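You operate a simulated robot arm through the tools that you are given. There is no shell and no other tool. Be economical: measure what you need, move in short steps, check, and stop when the job is done.

You run a simulated two-armed robot. Do the job below in one go: nothing can be reset, and whatever is moved stays where it is left.

## Task
Fetch the small tub with blue lid and stand it on the sieve bench top. Then put the bench cloth on the sieve test stand top away on the upkeep bench top. Then fetch the silo tamper and stand it on the sieve bench top. Then take the pane cloth and put it on the waste sack stand. Then put three of the sieve balls from the top of the ball stand in the grey foots tub. Then take the sieve brush on the silo table and put it away on the top of the low shelf of the sampling bench. The order counts. Set down upright: small tub with blue lid, silo tamper.

Only the result counts: the job must be done as asked and must still hold three seconds after the hand-in. Knocking over, shifting, dropping, spilling or breaking anything else fails it. Lids that push on must go on centred and level and be pressed home; caps that screw on are set level and turned clockwise until they are tight. Flat cloth is picked up by pressing the open fingertips on it (5 to 10 N) and closing them slowly along it; thin cloth reads only 2 to 8 mm in the jaws.

## Robot
Two 7-joint arms with fingered hands on one trunk, on a base that drives. Base frame: it is fixed to the floor where the robot stands at the start and does not move with it; the origin is under the middle of the robot, x ahead of it, y to its left, z up; the surface under the hand at the start is at about z = 860. Units: mm, rad, N and s.
The left shoulder is at the start at [35, 174, 1349], the right one opposite. With the tool pointing down near the work surface each hand reaches from about 100 to 700 mm from the robot's upright axis, wherever it stands, measured 20 degrees to its own side. Places, roughly: bench cloth (7x6x4 cm) [500, 200, 800]; foots tub (13x15x8 cm) [700, -600, 900]; pane cloth (7x6x4 cm) [700, -800, 900]; sieve ball (4x4x4 cm) [400, -900, 900]; sieve bench top [500, -1000, 900]; sieve brush (6x4x8 cm) [200, -7000, 800]; silo tamper (8x8x18 cm) [300, 0, 900]; small tub with blue lid (8x8x11 cm) [600, 200, 900]; top of the low shelf of the sampling bench [-6400, -15500, 400]; upkeep bench top [-1000, -15400, 900]; waste sack stand (18x15 cm) [180, -2700, 360]. Payload 3.5 kg a hand.
The tool frame of a hand sits at the grasp point between the pads (the TCP): z along the fingers, y along the line on which they close. The tips reach 30 mm beyond it. Largest opening 104 mm; the body of the gripper starts 35 mm behind the TCP. The gripper is a hand of 3 fingers: y runs from the thumb to the fingers, the wrist lies at [-15, -104, -178] in the tool frame, and closing takes about 1.5 s.
Orientation is told as [roll, pitch, yaw] about the base's x, y, z axes, in that order, counted from this pose: with the fingers straight down and the wrist toward the robot, the tool's x, y and z point along [0, 1, 0], [1, 0, 0] and [0, 0, -1] of the base frame.

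## Interface
- The arms move only by the tool servo_tool. It takes "left_deltas", "right_deltas" or both (then of equal length, played together; a hand with none holds still); each is a list of rows, each a list of 6 numbers: the shift along the base's x, y, z in mm, then the turn, a rotation vector about the base's x, y, z in rad. In form: [[x, y, z, ax, ay, az], ...]. A call has 1 to 8 rows; each row shifts and turns the commanded pose from where the row before left it. "left_grip" and "right_grip" are, for a hand that has rows, the gripper command, from -1 (shut) to 1 (fully open), values between in proportion, set as the call begins (left out, the last holds). A row lasts 0.2 s, in which the tool goes at most 50 mm and 0.15 rad; a call with a longer step from one row to the next is refused whole, and so is a gripper value outside its range. Where a pose cannot be reached the arm comes as near as it can. A force on the tool above 40 N (or 10 N above the force at the start of the call, whichever is more), or a blocked arm, ends the call early, and 0.2 s more pass. The fingers move at their own pace (about 72 mm/s each) and stop on an object; they squeeze with about 29 N. The grip force told is the motor's: it shows also when the fingers shut on nothing. Time passes only in rows, and 0.2 s behind the last, so rows that do not move let the fingers close. The reply holds the time, the measured pose of the TCP, the force on the tool along the base axes, the opening and the grip force, in the units named above and with some noise, with the torque about the TCP (base axes, N m) and any sound that the robot's microphone picked up, and new pictures: "views" is both (left out), scene, wrist or none (wrist: the cameras of the hands that moved).
- Cameras (640 x 400 px; columns grow to the right, rows downward): "scene" is now at [88.7, -33.9, 1489.2]; the picture's right is [-0.50, -0.87, 0.00], its down [-0.75, 0.43, -0.51] and it looks along [0.44, -0.25, -0.86] (base axes); focal length 243 px, centre (320, 200). "left" rides on the left gripper at [-64, -94, -117] in its tool frame; the picture's right is [-0.72, -0.33, 0.61], its down [0.64, -0.65, 0.40] and it looks along [0.27, 0.68, 0.68] (tool axes); focal length 238 px, centre (320, 200). "right" rides on the right gripper at [64, -94, -117] in its tool frame; the picture's right is [-0.72, 0.33, -0.61], its down [-0.64, -0.65, 0.40] and it looks along [-0.27, 0.68, 0.68] (tool axes); focal length 238 px, centre (320, 200). There is no depth. A picture from a camera that has moved, and an enlarged one, comes with that camera's place and axes in the base frame and with its lens.
- lift_body(by): slides the trunk up (or, below 0, down) by that many mm; the arms and the scene camera ride with it, the base frame stays. It gives what a move gives, with no picture.
- drive_base(legs): drives the robot by 1 to 6 legs, each [ahead, left, turn to the left] in mm, mm and rad, along the robot's own axes; the way and the turn of a leg run together, so that a leg with both is an arc; at most 1500 mm and 3.142 rad a leg. The arms and the cameras ride along, it lands a little off, and it stops where it bumps. It gives what a move gives, and a new picture of the scene camera.
- preshape(shape, hand): the hand has 3 fingers and takes this shape, open, in about a second: jaw (thumb against the fingers, like two jaws); tri (thumb and two fingers); tip (a fingertip pinch); poke (one finger out to press); point (the index stretched); flat (the hand flat); cup (the hand cupped); fist (a fist). The gripper value then closes the fingers along that shape, each until it touches; the sizes above hold for jaw. It gives what a move gives, with no picture.
- head_to(pan, tilt): turns the head with the scene camera to pan (to the left, within 1.501 rad either way) and tilt (down, from -0.506 to 1.204), counted from straight ahead of the robot. It gives what a move gives, and a new picture of the scene camera.
- enlarge(camera, box): a new picture of the part [left, top, right, bottom] of that camera's present view, enlarged. No time passes.
- hand_in(): hands the job in; it is judged then, once.

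Work in short steps. Places have to be worked out from the pictures, the camera data and where the tool is seen: move nearer, look again, correct. Check each grasp and each placing, and mend what went wrong. You have 483 turns and 360 pictures in all, those below and enlarged ones among them. Open the grippers and draw the arms clear of the work before you hand the job in, unless the task says otherwise; then end with one line.

The tools are called after "Emit:" by a JSON object that holds its "method" and its "body". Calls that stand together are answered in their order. servo_tool: Moves the arms, as the interface text tells. Its arguments: {"type":"object","properties":{"left_deltas":{"type":"array"},"left_grip":{"type":"number"},"right_deltas":{"type":"array"},"right_grip":{"type":"number"},"views":{"type":"string","enum":["both","scene","wrist","none"]}},"required":[]} The other tools are called the same way: lift_body (by) slides the trunk up or down; preshape (shape, hand) gives the hand a shape; drive_base (legs) drives the base; head_to (pan, tilt) turns the head that bears the scene camera; enlarge (camera, box) takes an enlarged picture of a part of a camera's view; hand_in () hands the job in.

At the start:

```text
time: 0.0
left_ee_pos: [289.7, 89.0, 968.6]
left_orientation: [0.605, 0.139, 0.105]
left_force: [0.5, 0.2, -0.8]
left_torque: [-0.02, -0.02, 0.07]
left_gripper_width: 103.7
left_grip_force: 0.1
left_shape: jaw
right_ee_pos: [348.3, -447.1, 1168.8]
right_orientation: [0.001, -0.001, 0.0]
right_force: [-0.2, 0.5, 0.1]
right_torque: [-0.02, -0.02, 0.0]
right_gripper_width: 103.3
right_grip_force: 0.0
right_shape: jaw
trunk travel left (down, up): [-444.0, 310.0]
robot x, y, heading: [3.5, 1.3, 0.002]
head pan, tilt: [-0.522, 1.035]
```

scene: 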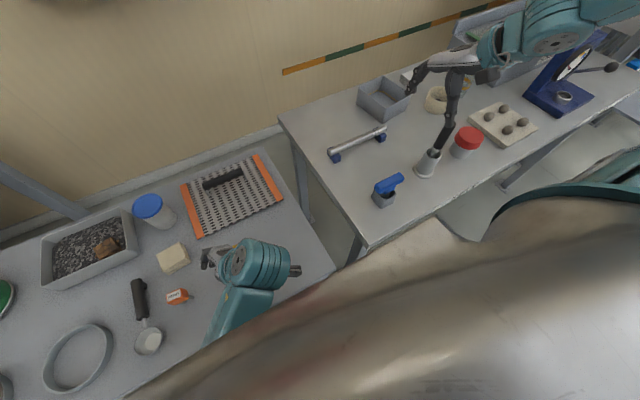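
right: 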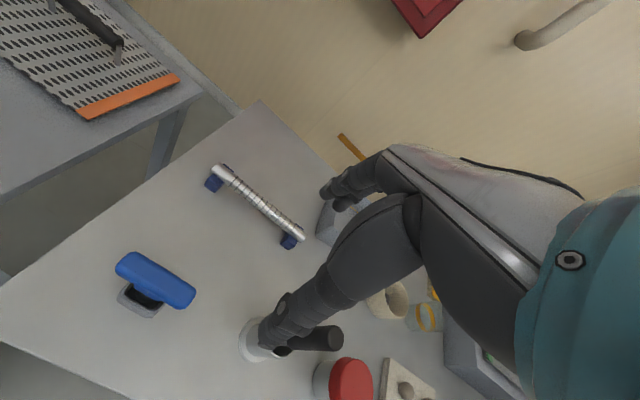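
left: 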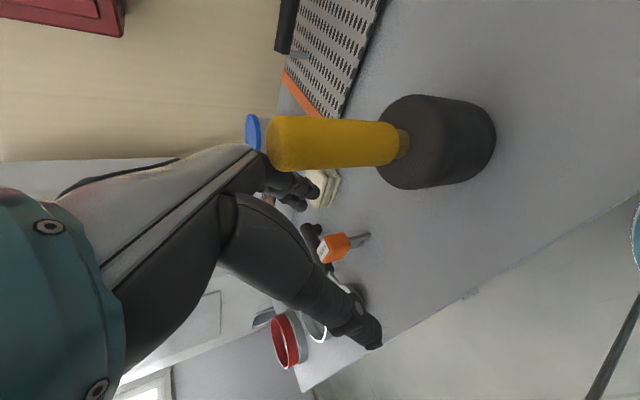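

I judge the blue-lid tub to be near [550,190] and the cream bench cloth near [450,210]. The balls, the foots tub and the pane cloth look to be on the right table. I look left first, to see the work area better.

Emit:
{"method": "head_to", "body": {"pan": 0.4, "tilt": 0.9}}

Emit:
{"method": "head_to", "body": {"pan": -1.2, "tilt": 0.7}}

```text
time: 1.2
left_ee_pos: [290.1, 90.7, 969.1]
left_orientation: [0.604, 0.136, 0.106]
left_force: [-0.5, 0.8, 0.0]
left_torque: [0.01, 0.04, 0.02]
left_gripper_width: 103.8
left_grip_force: 0.1
left_shape: jaw
right_ee_pos: [348.6, -448.3, 1167.6]
right_orientation: [0.002, 0.0, 0.001]
right_force: [0.0, 0.6, 0.1]
right_torque: [0.01, 0.01, 0.0]
right_gripper_width: 103.5
right_grip_force: 0.0
right_shape: jaw
trunk travel left (down, up): [-444.0, 310.0]
robot x, y, heading: [-0.4, -1.0, -0.001]
head pan, tilt: [0.4, 0.901]
camera scene: at [99.8, 28.9, 1498.8], right [0.39, -0.92, 0.0], down [-0.72, -0.3, -0.62], along [0.57, 0.24, -0.78], focal length 243 px, centre (320, 200)
```

scene: 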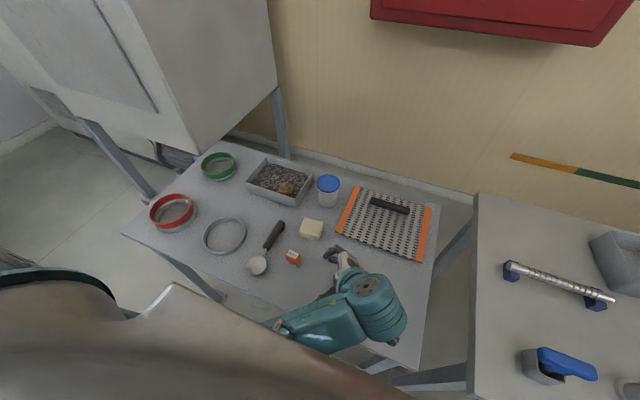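

```text
time: 2.9
left_ee_pos: [290.6, 90.1, 968.0]
left_orientation: [0.603, 0.138, 0.108]
left_force: [-0.3, 0.0, 0.6]
left_torque: [0.0, -0.02, -0.04]
left_gripper_width: 104.0
left_grip_force: 0.1
left_shape: jaw
right_ee_pos: [348.7, -448.5, 1167.7]
right_orientation: [0.001, 0.0, 0.0]
right_force: [-0.1, -0.1, 0.8]
right_torque: [-0.01, 0.03, -0.01]
right_gripper_width: 103.8
right_grip_force: 0.0
right_shape: jaw
trunk travel left (down, up): [-444.0, 310.0]
robot x, y, heading: [-4.4, -1.6, -0.004]
head pan, tilt: [-1.201, 0.7]
camera scene: at [61.0, -79.6, 1515.0], right [-0.93, -0.36, 0.0], down [-0.23, 0.6, -0.76], along [0.28, -0.71, -0.64], focal length 243 px, centre (320, 200)
```

scene: 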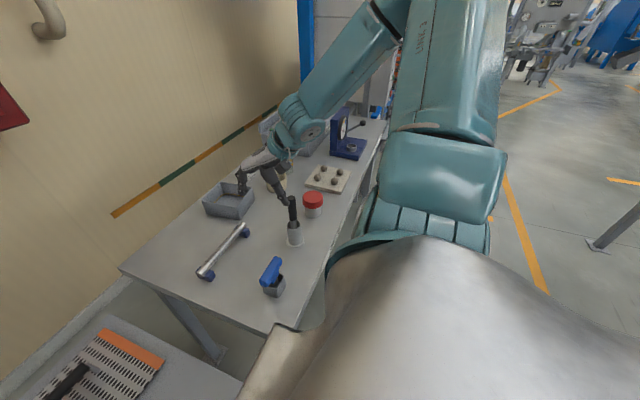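

The tamper (yellow handle, black foot) is near [303,20], just beside the left hand. I raise the left hand straight up first, then level it.

Emit:
{"method": "servo_tool", "body": {"left_deltas": [[0, 0, 45, 0, 0, 0], [0, 0, 45, 0, 0, 0], [0, 0, 45, 0, 0, 0], [0, 0, 45, -0.119, -0.033, -0.012], [20, 0, 20, -0.119, -0.033, -0.012], [40, 0, 0, -0.119, -0.033, -0.012], [45, 15, 0, -0.119, -0.033, -0.012], [45, 20, 0, -0.119, -0.033, -0.012]], "views": "wrist"}}

Emit:
{"method": "head_to", "body": {"pan": 0.1, "tilt": 0.95}}

```text
time: 3.5
left_ee_pos: [295.7, 158.5, 1015.3]
left_orientation: [0.883, 0.138, 0.146]
left_force: [0.2, -0.5, -0.3]
left_torque: [-0.03, 0.01, -0.01]
left_gripper_width: 103.7
left_grip_force: 0.1
left_shape: jaw
right_ee_pos: [348.4, -447.8, 1169.4]
right_orientation: [0.0, -0.001, 0.002]
right_force: [0.0, 0.4, -0.2]
right_torque: [-0.01, 0.01, 0.03]
right_gripper_width: 103.4
right_grip_force: 0.0
right_shape: jaw
trunk travel left (down, up): [-444.0, 310.0]
robot x, y, heading: [-1.4, -0.6, 0.002]
head pan, tilt: [-1.201, 0.7]
stopped in row 3 (left hand): the arm was blocked; the commanded pose is now the measured one
camera left: at [226.3, 16.4, 1052.4], right [-0.45, -0.05, -0.89], down [-0.71, 0.62, 0.33], along [0.54, 0.78, -0.31], focal length 238 px, centre (320, 200)
```

left: 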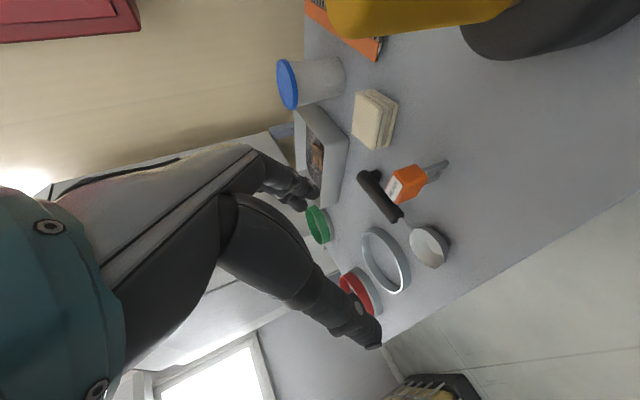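

```text
time: 5.0
left_ee_pos: [296.0, 158.7, 1015.7]
left_orientation: [0.883, 0.138, 0.146]
left_force: [-0.1, 0.5, -0.3]
left_torque: [0.05, -0.02, 0.04]
left_gripper_width: 103.7
left_grip_force: 0.0
left_shape: jaw
right_ee_pos: [347.2, -447.7, 1167.8]
right_orientation: [0.0, 0.0, -0.001]
right_force: [-0.4, -0.7, 0.2]
right_torque: [-0.01, 0.01, 0.02]
right_gripper_width: 103.8
right_grip_force: 0.0
right_shape: jaw
trunk travel left (down, up): [-444.0, 310.0]
robot x, y, heading: [4.3, 2.2, 0.001]
head pan, tilt: [0.099, 0.949]
camera scene: at [102.6, 6.8, 1495.2], right [0.1, -1.0, 0.0], down [-0.81, -0.08, -0.58], along [0.58, 0.06, -0.81], focal length 243 px, centre (320, 200)
```

scene: 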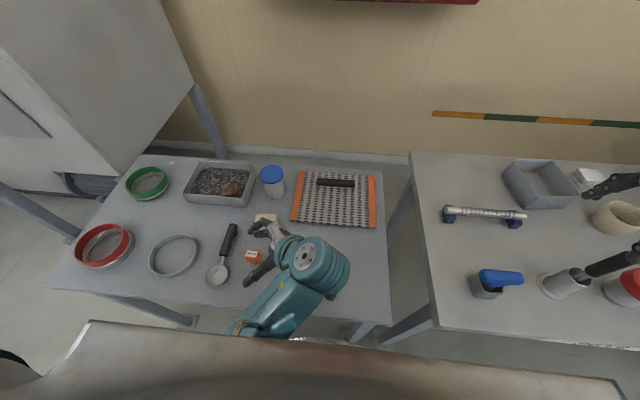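

The arm folded up against a limit. I try moving forward and to the left, away from the tamper, while I unroll the hand.

Emit:
{"method": "servo_tool", "body": {"left_deltas": [[30, 10, 0, 0, 0, 0], [30, 10, 10, 0, 0, 0], [30, 10, 20, -0.05, 0, 0], [30, 0, 20, -0.1, 0, 0]], "views": "scene"}}

```text
time: 6.1
left_ee_pos: [416.4, 238.4, 1062.1]
left_orientation: [0.863, 0.142, 0.171]
left_force: [0.8, 0.5, 0.9]
left_torque: [-0.01, -0.02, -0.01]
left_gripper_width: 103.8
left_grip_force: 0.0
left_shape: jaw
right_ee_pos: [348.0, -448.6, 1168.2]
right_orientation: [0.001, -0.001, 0.003]
right_force: [0.2, 0.6, 0.2]
right_torque: [0.0, -0.04, 0.0]
right_gripper_width: 103.6
right_grip_force: 0.0
right_shape: jaw
trunk travel left (down, up): [-444.0, 310.0]
robot x, y, heading: [2.5, -0.2, -0.001]
head pan, tilt: [0.099, 0.949]
stopped in row 4 (left hand): the arm was blocked; the commanded pose is now the measured one
camera scene: at [102.1, 6.8, 1495.3], right [0.1, -1.0, 0.0], down [-0.81, -0.08, -0.58], along [0.58, 0.06, -0.81], focal length 243 px, centre (320, 200)
```

scene: 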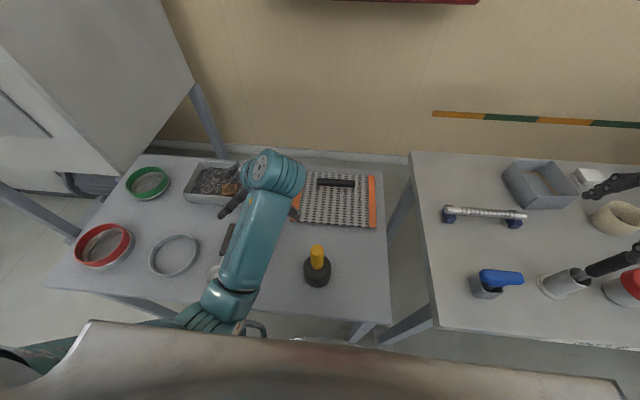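

The tamper is clear and upright. I test a pure unroll from here, to see how the wrist responds.

Emit:
{"method": "servo_tool", "body": {"left_deltas": [[0, 0, 0, -0.08, 0, 0], [0, 0, 0, -0.08, 0, 0], [0, 0, 0, -0.08, 0, 0]], "views": "none"}}

```text
time: 7.1
left_ee_pos: [417.0, 269.1, 1062.5]
left_orientation: [0.709, 0.164, 0.163]
left_force: [0.5, 0.9, 0.0]
left_torque: [-0.02, 0.02, 0.01]
left_gripper_width: 103.7
left_grip_force: 0.0
left_shape: jaw
right_ee_pos: [347.8, -446.2, 1168.8]
right_orientation: [-0.001, -0.002, 0.001]
right_force: [0.3, 0.4, -0.1]
right_torque: [0.0, -0.01, 0.0]
right_gripper_width: 103.6
right_grip_force: 0.1
right_shape: jaw
trunk travel left (down, up): [-444.0, 310.0]
robot x, y, heading: [0.7, 1.8, 0.0]
head pan, tilt: [0.099, 0.949]
stopped in row 3 (left hand): the arm was blocked; the commanded pose is now the measured one
```

Unrolling works but pushes the hand to the left, so I let it go left and up while I unroll.

Emit:
{"method": "servo_tool", "body": {"left_deltas": [[0, 20, 20, -0.08, 0, 0], [0, 20, 20, -0.08, 0, 0], [0, 20, 20, -0.08, -0.03, 0], [0, 20, 10, -0.08, -0.03, 0], [0, 10, 10, -0.08, -0.03, 0], [0, 0, 0, -0.08, -0.03, -0.05], [0, 0, 0, -0.08, -0.03, -0.05], [0, 0, 0, -0.08, 0, -0.05]], "views": "scene"}}

```text
time: 8.9
left_ee_pos: [416.3, 358.8, 1141.0]
left_orientation: [0.048, 0.071, -0.079]
left_force: [0.8, 0.4, 0.4]
left_torque: [-0.01, 0.01, 0.02]
left_gripper_width: 103.6
left_grip_force: 0.0
left_shape: jaw
right_ee_pos: [348.8, -448.9, 1167.9]
right_orientation: [0.0, 0.0, 0.002]
right_force: [0.0, -0.6, -0.6]
right_torque: [0.02, -0.04, 0.02]
right_gripper_width: 103.8
right_grip_force: 0.0
right_shape: jaw
trunk travel left (down, up): [-444.0, 310.0]
robot x, y, heading: [2.7, 1.8, 0.002]
head pan, tilt: [0.099, 0.949]
camera scene: at [103.0, 6.5, 1495.2], right [0.1, -1.0, 0.0], down [-0.81, -0.08, -0.58], along [0.58, 0.06, -0.81], focal length 243 px, centre (320, 200)
```

scene: 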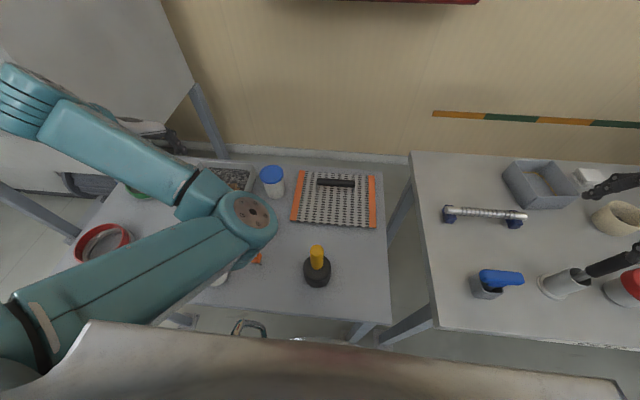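

The hand is level now and the arm is in a good posture. By triangulation the lid is at about [579,204,937]. I move above it at a safe height and check with the wrist camera.

Emit:
{"method": "servo_tool", "body": {"left_deltas": [[30, -20, 0, -0.048, -0.07, 0.08], [30, -25, 0, 0, 0, 0], [30, -25, 0, 0, 0, 0], [30, -30, 0, 0, 0, 0], [30, -30, 0, 0, 0, 0], [10, -25, 0, 0, 0, 0]], "views": "both"}}

```text
time: 10.3
left_ee_pos: [575.3, 203.1, 1140.2]
left_orientation: [0.005, 0.0, 0.0]
left_force: [0.0, -1.5, -0.5]
left_torque: [0.03, 0.02, 0.0]
left_gripper_width: 103.7
left_grip_force: 0.1
left_shape: jaw
right_ee_pos: [347.8, -447.2, 1168.8]
right_orientation: [-0.001, 0.0, 0.001]
right_force: [0.1, -0.4, 0.5]
right_torque: [-0.01, -0.02, -0.03]
right_gripper_width: 103.3
right_grip_force: 0.0
right_shape: jaw
trunk travel left (down, up): [-444.0, 310.0]
robot x, y, heading: [-0.9, 2.3, 0.004]
head pan, tilt: [0.099, 0.949]
camera scene: at [102.5, 6.4, 1495.2], right [0.1, -1.0, 0.0], down [-0.81, -0.08, -0.58], along [0.58, 0.06, -0.81], focal length 243 px, centre (320, 200)
camera left: at [480.6, 138.1, 1256.7], right [-0.32, -0.72, -0.62], down [-0.65, 0.64, -0.4], along [0.69, 0.27, -0.68], focal length 238 px, centre (320, 200)
```

scene: 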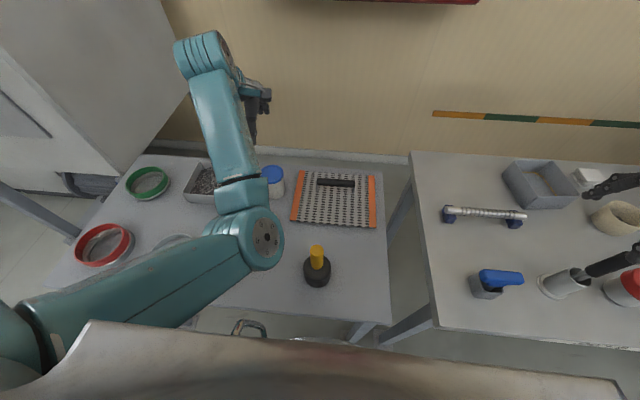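
left: 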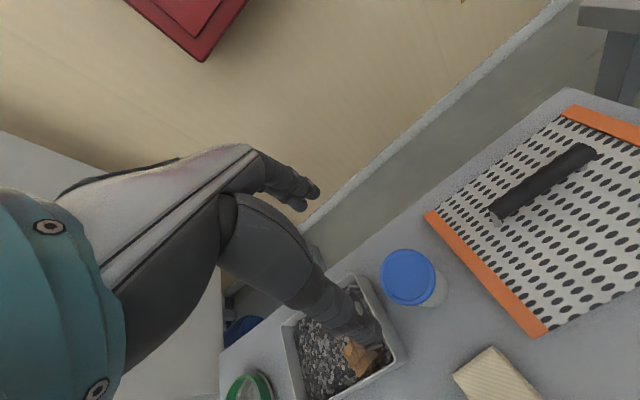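

The two views put the lid at about [599,206,~918]. I centre over it, go down to tips about 40 mm above it, and look again.

Emit:
{"method": "servo_tool", "body": {"left_deltas": [[12, 2, -20, 0, 0, 0], [12, 0, -40, 0, 0, 0], [0, 0, -40, 0, 0, 0], [0, 0, -40, 0, 0, 0]], "views": "both"}}

```text
time: 11.3
left_ee_pos: [600.7, 205.7, 999.1]
left_orientation: [0.006, -0.003, -0.001]
left_force: [-1.0, -0.4, -0.3]
left_torque: [0.04, 0.03, 0.0]
left_gripper_width: 103.9
left_grip_force: 0.1
left_shape: jaw
right_ee_pos: [349.9, -448.4, 1168.3]
right_orientation: [0.0, 0.0, 0.003]
right_force: [-0.2, 0.2, -0.1]
right_torque: [-0.01, 0.0, -0.02]
right_gripper_width: 103.7
right_grip_force: 0.0
right_shape: jaw
trunk travel left (down, up): [-444.0, 310.0]
robot x, y, heading: [0.7, 1.6, 0.001]
head pan, tilt: [0.099, 0.949]
camera scene: at [102.8, 7.3, 1495.2], right [0.1, -0.99, 0.0], down [-0.81, -0.08, -0.58], along [0.58, 0.06, -0.81], focal length 243 px, centre (320, 200)
camera left: at [506.4, 141.5, 1116.6], right [-0.32, -0.72, -0.62], down [-0.65, 0.64, -0.4], along [0.69, 0.27, -0.68], focal length 238 px, centre (320, 200)
```

scene: 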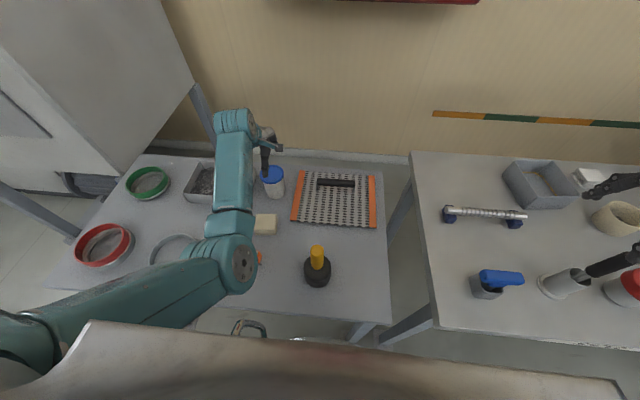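
left: 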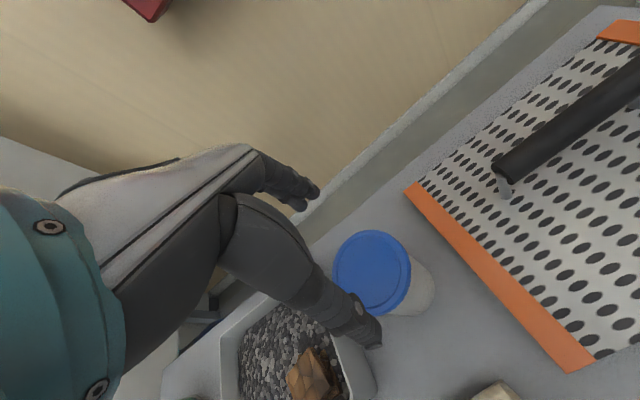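

The lid is centred under the hand within about 4 mm, so the fingers will straddle it along x. I go down slowly.

Emit:
{"method": "servo_tool", "body": {"left_deltas": [[-3, 3, -25, 0, 0, 0], [0, 0, -25, 0, 0, 0], [0, 0, -20, 0, 0, 0], [0, 0, -12, 0, 0, 0]], "views": "both"}}

```text
time: 12.3
left_ee_pos: [598.2, 208.0, 918.6]
left_orientation: [0.006, -0.002, 0.001]
left_force: [0.4, 0.3, 0.6]
left_torque: [-0.01, -0.02, 0.03]
left_gripper_width: 104.1
left_grip_force: 0.1
left_shape: jaw
right_ee_pos: [348.8, -446.4, 1169.8]
right_orientation: [0.001, 0.0, 0.002]
right_force: [-0.3, 0.3, -1.0]
right_torque: [0.01, 0.0, 0.0]
right_gripper_width: 103.6
right_grip_force: 0.1
right_shape: jaw
trunk travel left (down, up): [-444.0, 310.0]
robot x, y, heading: [-0.0, 0.5, -0.001]
head pan, tilt: [0.099, 0.949]
camera scene: at [102.7, 6.9, 1495.2], right [0.1, -0.99, 0.0], down [-0.81, -0.08, -0.58], along [0.58, 0.06, -0.81], focal length 243 px, centre (320, 200)
camera left: at [503.7, 142.4, 1035.6], right [-0.32, -0.72, -0.62], down [-0.65, 0.64, -0.4], along [0.69, 0.27, -0.68], focal length 238 px, centre (320, 200)
```

scene: 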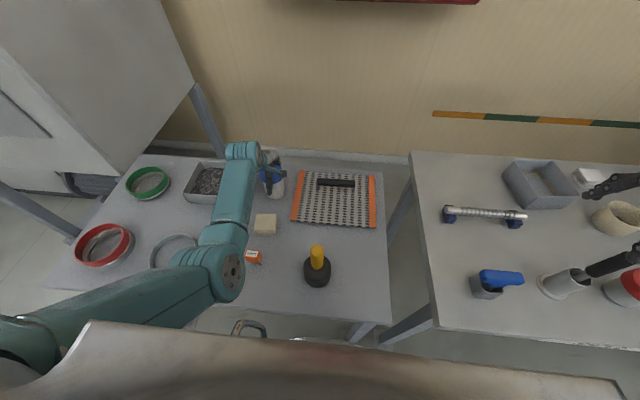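
left: 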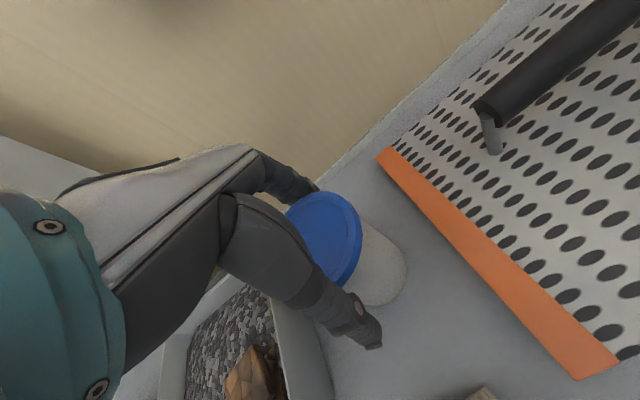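

The lid top is about 13 mm below the TCP, at z about 905, and well centred. I lower 30 mm more and close.

Emit:
{"method": "servo_tool", "body": {"left_deltas": [[0, 0, -15, 0, 0, 0], [0, 0, -15, 0, 0, 0]], "views": "none"}}

Emit:
{"method": "servo_tool", "body": {"left_deltas": [[0, 0, 0, 0, 0, 0], [0, 0, 0, 0, 0, 0], [0, 0, 0, 0, 0, 0], [0, 0, 0, 0, 0, 0], [0, 0, 0, 0, 0, 0], [0, 0, 0, 0, 0, 0], [0, 0, 0, 0, 0, 0]], "left_grip": -1, "views": "wrist"}}

```text
time: 12.9
left_ee_pos: [599.1, 205.4, 894.6]
left_orientation: [0.006, -0.015, -0.001]
left_force: [1.9, -3.2, 18.9]
left_torque: [0.01, 0.38, 0.0]
left_gripper_width: 103.9
left_grip_force: 0.0
left_shape: jaw
right_ee_pos: [345.9, -448.9, 1169.7]
right_orientation: [0.001, -0.002, 0.001]
right_force: [0.8, 0.5, 0.3]
right_torque: [-0.01, -0.05, -0.02]
right_gripper_width: 103.8
right_grip_force: 0.2
right_shape: jaw
trunk travel left (down, up): [-444.0, 310.0]
robot x, y, heading: [0.0, 1.3, -0.002]
head pan, tilt: [0.099, 0.949]
```

```text
time: 14.5
left_ee_pos: [599.5, 206.4, 893.5]
left_orientation: [0.008, -0.013, 0.001]
left_force: [3.9, -5.2, 23.8]
left_torque: [0.1, -0.91, -0.22]
left_gripper_width: 56.1
left_grip_force: 29.0
left_shape: jaw
right_ee_pos: [347.0, -449.4, 1169.0]
right_orientation: [0.003, -0.002, 0.0]
right_force: [-0.2, -0.4, -0.2]
right_torque: [-0.03, 0.03, 0.01]
right_gripper_width: 103.7
right_grip_force: 0.1
right_shape: jaw
trunk travel left (down, up): [-444.0, 310.0]
robot x, y, heading: [-2.3, -0.8, 0.001]
head pan, tilt: [0.099, 0.949]
camera left: at [503.3, 141.2, 1008.5], right [-0.32, -0.71, -0.62], down [-0.65, 0.64, -0.41], along [0.69, 0.27, -0.67], focal length 238 px, centre (320, 200)
```

left: 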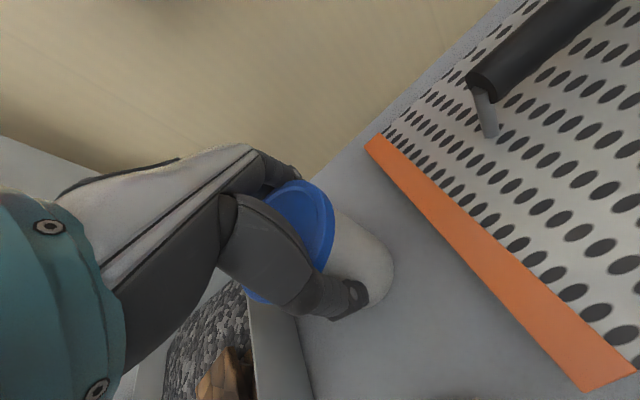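

The grip reads 29 N at 56 mm, with the palm lightly on the lid. I lift straight up and check.

Emit:
{"method": "servo_tool", "body": {"left_deltas": [[0, 0, 15, 0, 0, 0], [0, 0, 25, 0, 0, 0], [0, 0, 40, 0, 0, 0], [0, 0, 40, 0, 0, 0], [0, 0, 40, 0, 0, 0]], "views": "both"}}

```text
time: 15.7
left_ee_pos: [597.4, 207.5, 1050.0]
left_orientation: [0.008, 0.0, 0.0]
left_force: [0.2, -0.1, -3.2]
left_torque: [-0.03, -0.02, 0.01]
left_gripper_width: 54.4
left_grip_force: 29.1
left_shape: jaw
right_ee_pos: [348.5, -447.9, 1169.2]
right_orientation: [0.001, 0.0, 0.001]
right_force: [0.6, -0.6, 0.2]
right_torque: [-0.01, 0.03, 0.01]
right_gripper_width: 103.4
right_grip_force: 0.1
right_shape: jaw
trunk travel left (down, up): [-444.0, 310.0]
robot x, y, heading: [2.1, -1.0, 0.005]
head pan, tilt: [0.099, 0.949]
camera scene: at [102.8, 6.8, 1495.2], right [0.1, -1.0, 0.0], down [-0.81, -0.08, -0.58], along [0.58, 0.06, -0.81], focal length 243 px, centre (320, 200)
camera left: at [503.6, 142.8, 1166.5], right [-0.33, -0.72, -0.62], down [-0.65, 0.64, -0.4], along [0.68, 0.27, -0.68], focal length 238 px, centre (320, 200)
```

scene: 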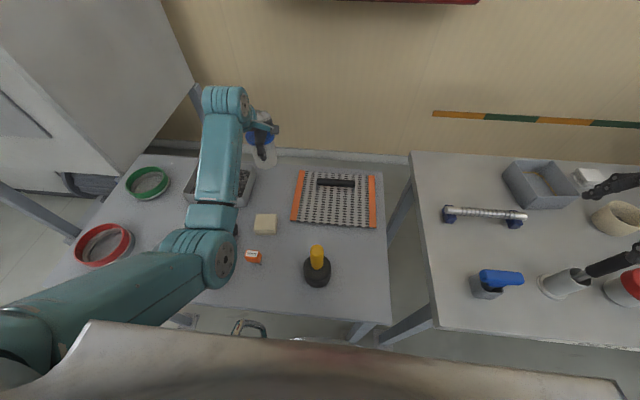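
left: 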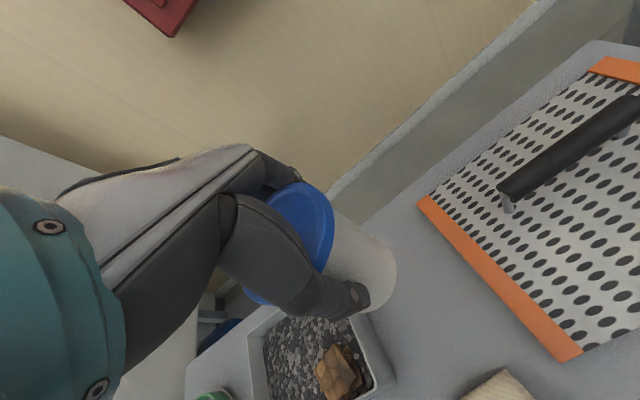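

The tub is lifted with a weight of about 3 N. I plan to stand it at about [640,-460] on the right bench, behind the roller. I raise the trunk so both hands clear everything, then drive to the right.

Emit:
{"method": "lift_body", "body": {"by": 150}}

Emit:
{"method": "drive_base", "body": {"legs": [[0, -660, 0]]}}

```text
time: 17.4
left_ee_pos: [597.7, 208.3, 1199.1]
left_orientation: [0.003, -0.002, 0.0]
left_force: [-0.1, 0.1, -2.7]
left_torque: [-0.02, -0.05, -0.02]
left_gripper_width: 54.4
left_grip_force: 29.5
left_shape: jaw
right_ee_pos: [349.4, -447.9, 1318.9]
right_orientation: [0.001, 0.0, 0.002]
right_force: [0.0, 0.1, -0.8]
right_torque: [0.03, -0.01, -0.02]
right_gripper_width: 103.4
right_grip_force: 0.0
right_shape: jaw
trunk travel left (down, up): [-594.0, 160.0]
robot x, y, heading: [-0.5, 1.1, 0.003]
head pan, tilt: [0.099, 0.949]
```

```text
time: 21.1
left_ee_pos: [599.1, -453.7, 1198.9]
left_orientation: [0.005, -0.002, 0.003]
left_force: [0.6, 0.0, -2.0]
left_torque: [-0.01, 0.0, 0.01]
left_gripper_width: 53.9
left_grip_force: 28.9
left_shape: jaw
right_ee_pos: [351.7, -1110.5, 1319.3]
right_orientation: [-0.001, 0.0, 0.006]
right_force: [-1.0, 0.3, -0.1]
right_torque: [0.01, 0.02, 0.0]
right_gripper_width: 103.3
right_grip_force: 0.1
right_shape: jaw
trunk travel left (down, up): [-594.0, 160.0]
robot x, y, heading: [-0.8, -662.9, 0.004]
head pan, tilt: [0.099, 0.949]
camera scene: at [87.7, -656.9, 1645.8], right [0.1, -0.99, 0.0], down [-0.81, -0.08, -0.58], along [0.58, 0.06, -0.81], focal length 243 px, centre (320, 200)
```

scene: 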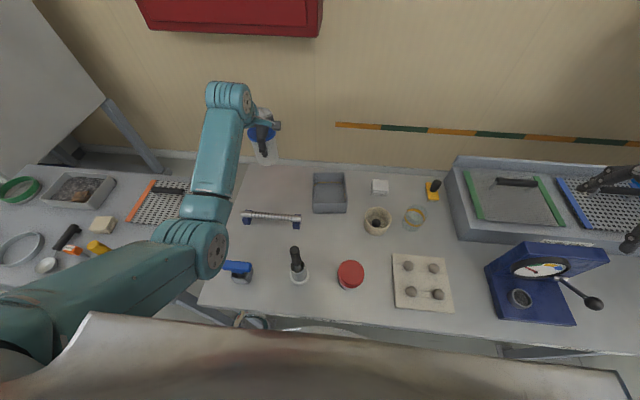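

The bench is clearly visible, with free space behind the roller at about [640,-455]. I lower the trunk 130 mm, since both hands still clear everything, and move the tub over that spot.

Emit:
{"method": "lift_body", "body": {"by": -130}}

Emit:
{"method": "servo_tool", "body": {"left_deltas": [[20, 0, -30, 0, 0, 0], [20, 0, -40, 0, 0, 0], [0, 0, -40, 0, 0, 0]], "views": "both"}}

```text
time: 22.7
left_ee_pos: [598.0, -454.6, 1069.4]
left_orientation: [0.006, -0.002, 0.003]
left_force: [-0.3, 0.2, -2.4]
left_torque: [-0.04, -0.03, -0.02]
left_gripper_width: 54.2
left_grip_force: 29.5
left_shape: jaw
right_ee_pos: [351.3, -1110.6, 1188.5]
right_orientation: [0.0, 0.0, 0.005]
right_force: [0.8, -0.4, -0.4]
right_torque: [0.04, -0.01, -0.01]
right_gripper_width: 103.5
right_grip_force: 0.0
right_shape: jaw
trunk travel left (down, up): [-464.0, 290.0]
robot x, y, heading: [3.5, -662.3, 0.004]
head pan, tilt: [0.099, 0.949]
```

```text
time: 23.5
left_ee_pos: [638.7, -453.8, 959.0]
left_orientation: [0.004, -0.003, 0.004]
left_force: [-0.7, -0.1, -2.0]
left_torque: [-0.03, -0.01, 0.0]
left_gripper_width: 53.9
left_grip_force: 29.1
left_shape: jaw
right_ee_pos: [351.7, -1109.6, 1188.8]
right_orientation: [-0.001, 0.0, 0.006]
right_force: [0.6, 0.5, -0.8]
right_torque: [0.04, -0.02, -0.01]
right_gripper_width: 103.8
right_grip_force: 0.0
right_shape: jaw
trunk travel left (down, up): [-464.0, 290.0]
robot x, y, heading: [1.3, -665.9, 0.005]
head pan, tilt: [0.099, 0.949]
camera scene: at [100.7, -657.0, 1515.3], right [0.1, -0.99, 0.0], down [-0.81, -0.08, -0.58], along [0.58, 0.06, -0.81], focal length 243 px, centre (320, 200)
camera left: at [544.5, -519.2, 1075.3], right [-0.32, -0.72, -0.62], down [-0.65, 0.64, -0.4], along [0.68, 0.27, -0.67], focal length 238 px, centre (320, 200)
```

scene: 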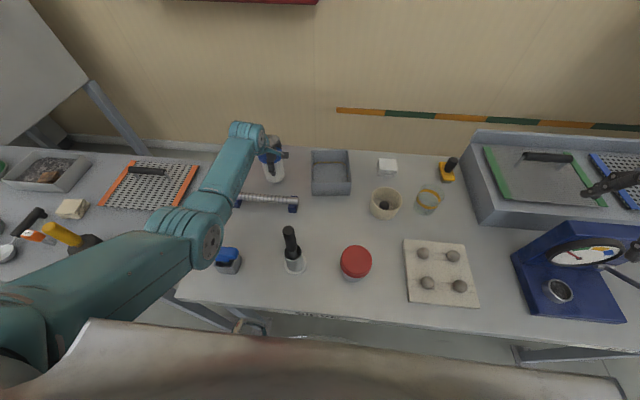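
left: 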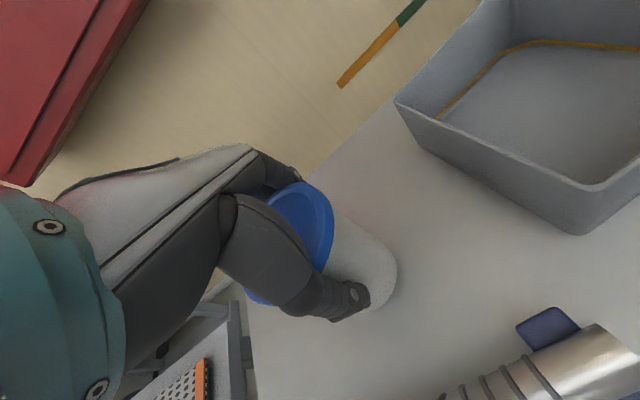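

The spot is clear on all sides. I lower slowly until the force shows contact.

Emit:
{"method": "servo_tool", "body": {"left_deltas": [[0, 0, -10, 0, 0, 0], [0, 0, -10, 0, 0, 0], [0, 0, -5, 0, 0, 0]], "views": "none"}}

Emit:
{"method": "servo_tool", "body": {"left_deltas": [[0, 0, -4, 0, 0, 0], [0, 0, -4, 0, 0, 0]], "views": "none"}}

```text
time: 24.3
left_ee_pos: [637.9, -455.2, 935.5]
left_orientation: [0.006, -0.004, 0.003]
left_force: [-0.4, -0.2, 2.0]
left_torque: [0.07, -0.11, 0.03]
left_gripper_width: 54.2
left_grip_force: 29.1
left_shape: jaw
right_ee_pos: [350.4, -1111.5, 1189.1]
right_orientation: [0.001, -0.002, 0.005]
right_force: [-0.6, -0.8, -0.7]
right_torque: [-0.04, -0.01, -0.02]
right_gripper_width: 103.9
right_grip_force: 0.0
right_shape: jaw
trunk travel left (down, up): [-464.0, 290.0]
robot x, y, heading: [-0.1, -665.5, 0.006]
head pan, tilt: [0.099, 0.949]
```

```text
time: 24.9
left_ee_pos: [637.5, -456.7, 933.6]
left_orientation: [0.007, -0.017, 0.003]
left_force: [-6.1, -1.1, 27.6]
left_torque: [0.3, -0.42, 0.05]
left_gripper_width: 53.9
left_grip_force: 29.5
left_shape: jaw
right_ee_pos: [348.6, -1111.8, 1189.8]
right_orientation: [0.0, -0.003, 0.006]
right_force: [0.2, -0.1, -0.8]
right_torque: [0.02, -0.01, 0.0]
right_gripper_width: 103.5
right_grip_force: 0.0
right_shape: jaw
trunk travel left (down, up): [-464.0, 290.0]
robot x, y, heading: [-1.8, -662.6, 0.003]
head pan, tilt: [0.099, 0.949]
```

It touched down at TCP z about 935, so the right bench is about 40 mm higher than the left table. I ease the load off, open the hand and go up.

Emit:
{"method": "servo_tool", "body": {"left_deltas": [[0, 0, 6, 0, 0, 0], [0, 0, 0, 0, 0, 0]], "views": "none"}}

Emit:
{"method": "servo_tool", "body": {"left_deltas": [[0, 0, 0, 0, 0, 0], [0, 0, 0, 0, 0, 0], [0, 0, 0, 0, 0, 0], [0, 0, 0, 0, 0, 0], [0, 0, 0, 0, 0, 0], [0, 0, 0, 0, 0, 0]], "left_grip": 1, "views": "wrist"}}

```text
time: 25.5
left_ee_pos: [637.1, -455.4, 934.3]
left_orientation: [0.008, -0.005, 0.003]
left_force: [3.6, -2.5, 15.3]
left_torque: [0.12, -0.77, -0.13]
left_gripper_width: 53.8
left_grip_force: 29.1
left_shape: jaw
right_ee_pos: [350.0, -1110.0, 1189.4]
right_orientation: [0.0, 0.0, 0.003]
right_force: [0.7, -0.1, -0.2]
right_torque: [-0.01, -0.01, 0.0]
right_gripper_width: 103.9
right_grip_force: 0.1
right_shape: jaw
trunk travel left (down, up): [-464.0, 290.0]
robot x, y, heading: [1.1, -662.4, 0.005]
head pan, tilt: [0.099, 0.949]
```

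```text
time: 26.9
left_ee_pos: [636.0, -455.5, 933.9]
left_orientation: [0.007, -0.002, 0.003]
left_force: [-3.3, -1.9, 8.3]
left_torque: [0.03, -0.01, 0.06]
left_gripper_width: 103.7
left_grip_force: 0.1
left_shape: jaw
right_ee_pos: [349.5, -1112.6, 1189.1]
right_orientation: [0.002, -0.002, 0.005]
right_force: [0.0, 0.6, 0.0]
right_torque: [0.0, -0.02, 0.0]
right_gripper_width: 103.8
right_grip_force: 0.0
right_shape: jaw
trunk travel left (down, up): [-464.0, 290.0]
robot x, y, heading: [-4.0, -662.8, 0.007]
head pan, tilt: [0.099, 0.949]
camera left: at [541.9, -520.4, 1049.5], right [-0.32, -0.72, -0.62], down [-0.65, 0.64, -0.4], along [0.68, 0.28, -0.68], focal length 238 px, centre (320, 200)
```

left: 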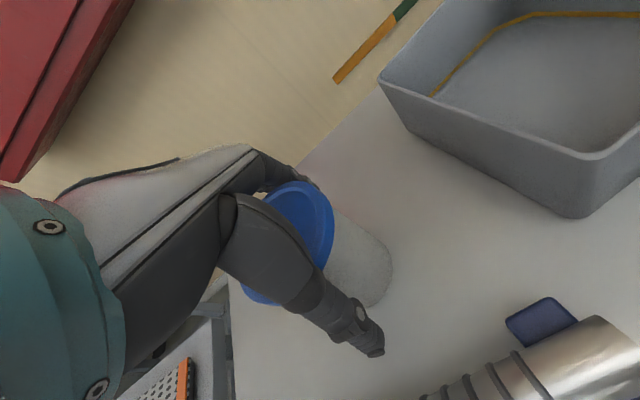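

The hand is open and the tub stands upright. I rise slowly, then faster.

Emit:
{"method": "servo_tool", "body": {"left_deltas": [[0, 0, 10, 0, 0, 0], [0, 0, 20, 0, 0, 0], [0, 0, 40, 0, 0, 0], [0, 0, 50, 0, 0, 0], [0, 0, 50, 0, 0, 0], [0, 0, 50, 0, 0, 0]], "views": "both"}}

```text
time: 28.3
left_ee_pos: [635.9, -456.2, 1151.8]
left_orientation: [0.007, -0.002, 0.003]
left_force: [-0.2, 0.3, 0.2]
left_torque: [0.01, 0.03, -0.03]
left_gripper_width: 104.0
left_grip_force: 0.1
left_shape: jaw
right_ee_pos: [350.3, -1110.9, 1188.1]
right_orientation: [0.002, 0.001, 0.005]
right_force: [0.4, -0.4, 0.3]
right_torque: [-0.02, -0.04, -0.03]
right_gripper_width: 103.8
right_grip_force: 0.1
right_shape: jaw
trunk travel left (down, up): [-464.0, 290.0]
robot x, y, heading: [0.2, -665.6, 0.004]
head pan, tilt: [0.099, 0.949]
camera scene: at [100.0, -657.4, 1515.4], right [0.1, -0.99, 0.0], down [-0.81, -0.08, -0.58], along [0.58, 0.06, -0.81], focal length 243 px, centre (320, 200)
camera left: at [541.3, -521.4, 1267.6], right [-0.32, -0.72, -0.62], down [-0.65, 0.64, -0.4], along [0.68, 0.28, -0.68], focal length 238 px, centre (320, 200)
```

scene: 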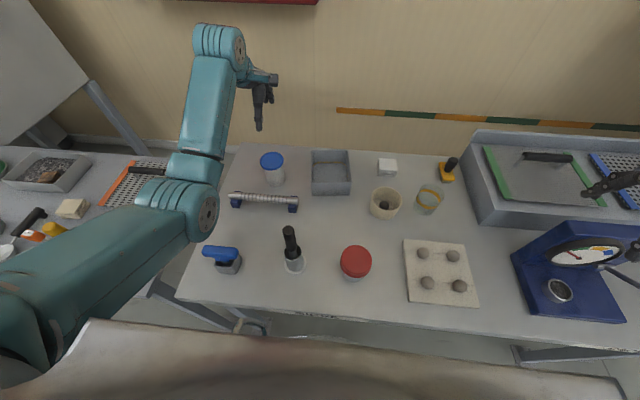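
left: 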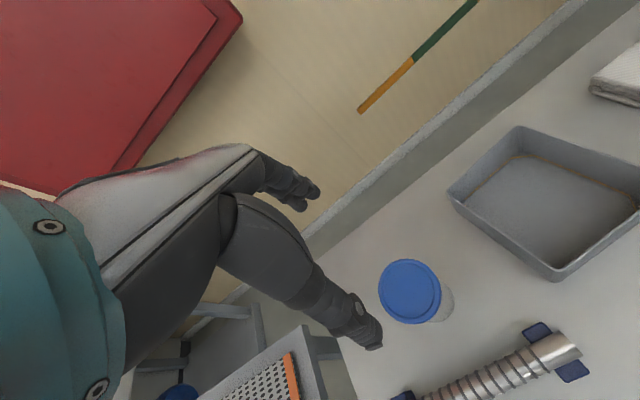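

The tub stands upright and clear. Now I drive back left for the bench cloth, which I estimate at [459,214] with its top near z 850.

Emit:
{"method": "drive_base", "body": {"legs": [[0, 662, 0]]}}

Emit:
{"method": "servo_tool", "body": {"left_deltas": [[-45, 2, -20, 0, 0, 0], [-45, 2, -20, 0, 0, 0], [-45, 2, -20, 0, 0, 0], [-42, 2, -40, 0, 0, 0]], "views": "both"}}

```text
time: 32.0
left_ee_pos: [627.1, 216.8, 1151.1]
left_orientation: [0.005, 0.0, 0.016]
left_force: [0.9, 0.5, 0.2]
left_torque: [0.02, 0.0, 0.01]
left_gripper_width: 103.8
left_grip_force: 0.0
left_shape: jaw
right_ee_pos: [349.7, -442.7, 1189.0]
right_orientation: [0.0, -0.001, 0.018]
right_force: [-0.2, 0.3, 0.3]
right_torque: [0.02, 0.01, 0.02]
right_gripper_width: 103.4
right_grip_force: 0.1
right_shape: jaw
trunk travel left (down, up): [-464.0, 290.0]
robot x, y, heading: [-3.0, -3.2, 0.012]
head pan, tilt: [0.099, 0.949]
camera scene: at [93.7, 7.6, 1515.3], right [0.12, -0.99, 0.0], down [-0.81, -0.09, -0.58], along [0.58, 0.07, -0.81], focal length 243 px, centre (320, 200)
```

scene: 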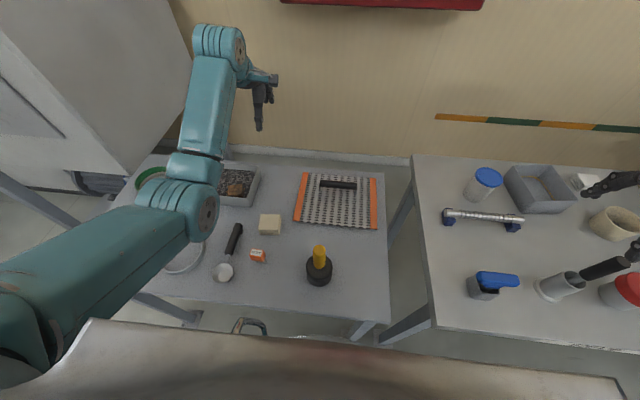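

```text
refused: row 4 steps farther than a row can; nothing moved
```

The last call was refused because one step was too long. I retry with smaller steps.

Emit:
{"method": "servo_tool", "body": {"left_deltas": [[-40, 0, -28, 0, 0, -0.012], [-40, 0, -28, 0, 0, 0], [-40, 0, -28, 0, 0, 0], [-40, -2, -28, 0, 0, 0], [-8, -2, -38, 0, 0, 0]], "views": "both"}}

```text
time: 33.2
left_ee_pos: [460.1, 209.9, 996.0]
left_orientation: [0.005, -0.003, 0.002]
left_force: [1.0, 0.1, 0.0]
left_torque: [0.0, 0.03, 0.01]
left_gripper_width: 104.0
left_grip_force: 0.0
left_shape: jaw
right_ee_pos: [350.0, -444.0, 1188.6]
right_orientation: [0.0, 0.0, 0.017]
right_force: [-0.2, 0.0, -0.4]
right_torque: [-0.03, -0.02, -0.01]
right_gripper_width: 103.6
right_grip_force: 0.0
right_shape: jaw
trunk travel left (down, up): [-464.0, 290.0]
robot x, y, heading: [-8.5, 0.1, 0.018]
head pan, tilt: [0.099, 0.949]
camera scene: at [94.1, 7.4, 1515.3], right [0.12, -0.99, 0.0], down [-0.81, -0.09, -0.58], along [0.58, 0.07, -0.81], focal length 243 px, centre (320, 200)
camera left: at [365.7, 144.1, 1113.2], right [-0.32, -0.72, -0.62], down [-0.65, 0.64, -0.4], along [0.68, 0.27, -0.68], focal length 238 px, centre (320, 200)
```

scene: 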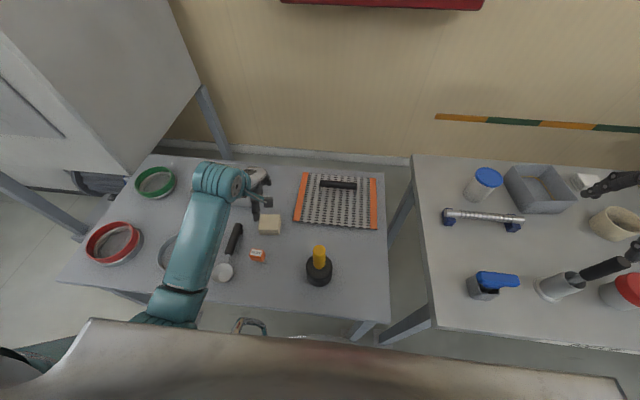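
left: 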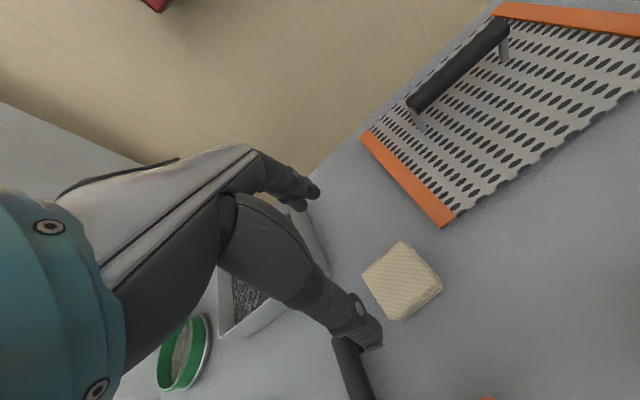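

The hand camera puts the cloth at about [457,204], with its edges along the base axes. The orange scraper and the spoon are clear of the finger paths. I centre over the cloth and go down.

Emit:
{"method": "servo_tool", "body": {"left_deltas": [[-2, -5, -40, 0, 0, 0], [0, 0, -40, 0, 0, 0], [0, 0, -30, 0, 0, 0]], "views": "both"}}

```text
time: 34.0
left_ee_pos: [456.8, 207.3, 891.8]
left_orientation: [0.007, -0.004, 0.004]
left_force: [-0.4, -0.7, 0.6]
left_torque: [0.0, 0.05, 0.0]
left_gripper_width: 104.1
left_grip_force: 0.0
left_shape: jaw
right_ee_pos: [349.3, -443.0, 1188.4]
right_orientation: [0.001, 0.0, 0.018]
right_force: [0.0, -0.5, 0.4]
right_torque: [0.04, 0.01, 0.01]
right_gripper_width: 103.8
right_grip_force: 0.0
right_shape: jaw
trunk travel left (down, up): [-464.0, 290.0]
robot x, y, heading: [-7.5, -1.0, 0.015]
head pan, tilt: [0.099, 0.949]
camera scene: at [93.7, 7.4, 1515.4], right [0.12, -0.99, 0.0], down [-0.81, -0.09, -0.58], along [0.58, 0.07, -0.81], focal length 243 px, centre (320, 200)
camera left: at [362.8, 141.6, 1006.7], right [-0.32, -0.72, -0.62], down [-0.65, 0.64, -0.4], along [0.68, 0.28, -0.67], focal length 238 px, centre (320, 200)
```

scene: 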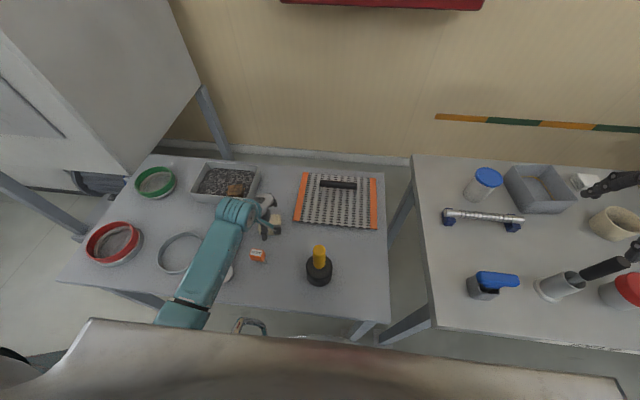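
left: 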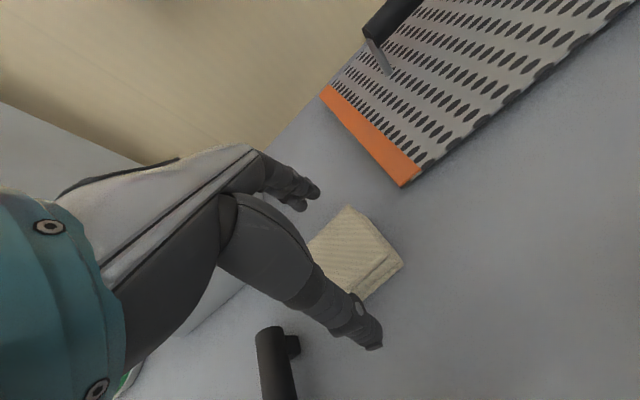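

Centred. I go down another 34 mm, then check the force.

Emit:
{"method": "servo_tool", "body": {"left_deltas": [[0, -2, -17, 0, 0, 0], [0, 0, -17, 0, 0, 0]], "views": "wrist"}}

```text
time: 34.6
left_ee_pos: [456.6, 204.7, 855.4]
left_orientation: [0.005, -0.004, 0.004]
left_force: [-0.4, -0.1, -0.5]
left_torque: [0.0, -0.02, 0.0]
left_gripper_width: 104.1
left_grip_force: 0.0
left_shape: jaw
right_ee_pos: [351.0, -443.9, 1188.5]
right_orientation: [0.0, -0.002, 0.018]
right_force: [-0.2, 0.6, -0.2]
right_torque: [-0.05, -0.01, -0.03]
right_gripper_width: 103.5
right_grip_force: 0.1
right_shape: jaw
trunk travel left (down, up): [-464.0, 290.0]
robot x, y, heading: [-4.6, -3.3, 0.015]
head pan, tilt: [0.099, 0.949]
camera left: at [362.6, 139.6, 972.3], right [-0.32, -0.72, -0.62], down [-0.65, 0.64, -0.4], along [0.68, 0.27, -0.68], focal length 238 px, centre (320, 200)
```

left: 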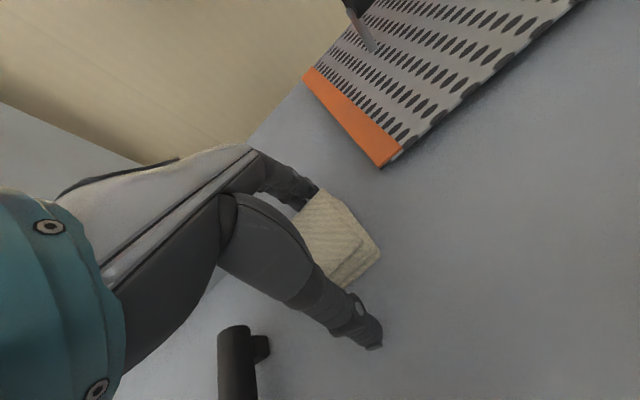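

No contact yet. I go down 5 mm more and close.

Emit:
{"method": "servo_tool", "body": {"left_deltas": [[0, 0, -5, 0, 0, 0], [0, 0, 0, 0, 0, 0]], "views": "none"}}

Emit:
{"method": "servo_tool", "body": {"left_deltas": [[0, 0, 0, 0, 0, 0], [0, 0, 0, 0, 0, 0], [0, 0, 0, 0, 0, 0], [0, 0, 0, 0, 0, 0], [0, 0, 0, 0, 0, 0], [0, 0, 0, 0, 0, 0], [0, 0, 0, 0, 0, 0]], "left_grip": -1, "views": "wrist"}}

```text
time: 35.2
left_ee_pos: [457.1, 205.3, 852.1]
left_orientation: [0.004, 0.0, 0.003]
left_force: [-0.6, -0.5, 0.1]
left_torque: [0.02, 0.0, 0.02]
left_gripper_width: 103.8
left_grip_force: 0.0
left_shape: jaw
right_ee_pos: [349.4, -442.8, 1188.5]
right_orientation: [0.0, 0.0, 0.017]
right_force: [-0.1, 0.3, 0.8]
right_torque: [0.0, -0.01, -0.01]
right_gripper_width: 103.6
right_grip_force: 0.0
right_shape: jaw
trunk travel left (down, up): [-464.0, 290.0]
robot x, y, heading: [-8.5, -1.0, 0.013]
head pan, tilt: [0.099, 0.949]
```

```text
time: 36.8
left_ee_pos: [455.8, 205.7, 850.2]
left_orientation: [0.005, -0.002, 0.003]
left_force: [0.2, 0.0, 0.2]
left_torque: [0.0, -0.02, 0.01]
left_gripper_width: 51.9
left_grip_force: 29.3
left_shape: jaw
right_ee_pos: [349.6, -443.4, 1187.8]
right_orientation: [0.0, 0.001, 0.017]
right_force: [0.4, 0.8, -0.1]
right_torque: [-0.01, 0.01, 0.01]
right_gripper_width: 104.0
right_grip_force: 0.0
right_shape: jaw
trunk travel left (down, up): [-464.0, 290.0]
robot x, y, heading: [-6.5, -0.7, 0.014]
head pan, tilt: [0.099, 0.949]
camera left: at [362.2, 140.0, 967.4], right [-0.32, -0.72, -0.62], down [-0.65, 0.64, -0.4], along [0.68, 0.28, -0.68], focal length 238 px, centre (320, 200)
```

left: 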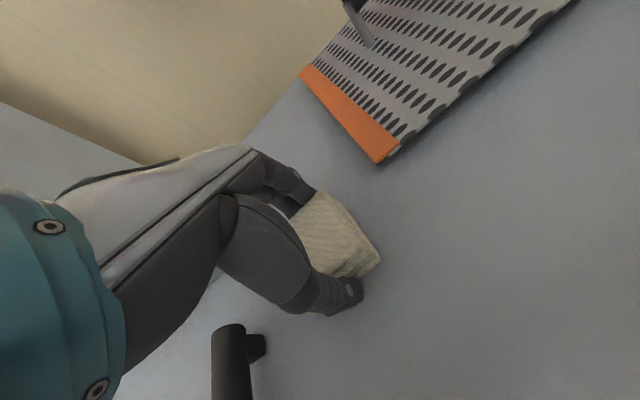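

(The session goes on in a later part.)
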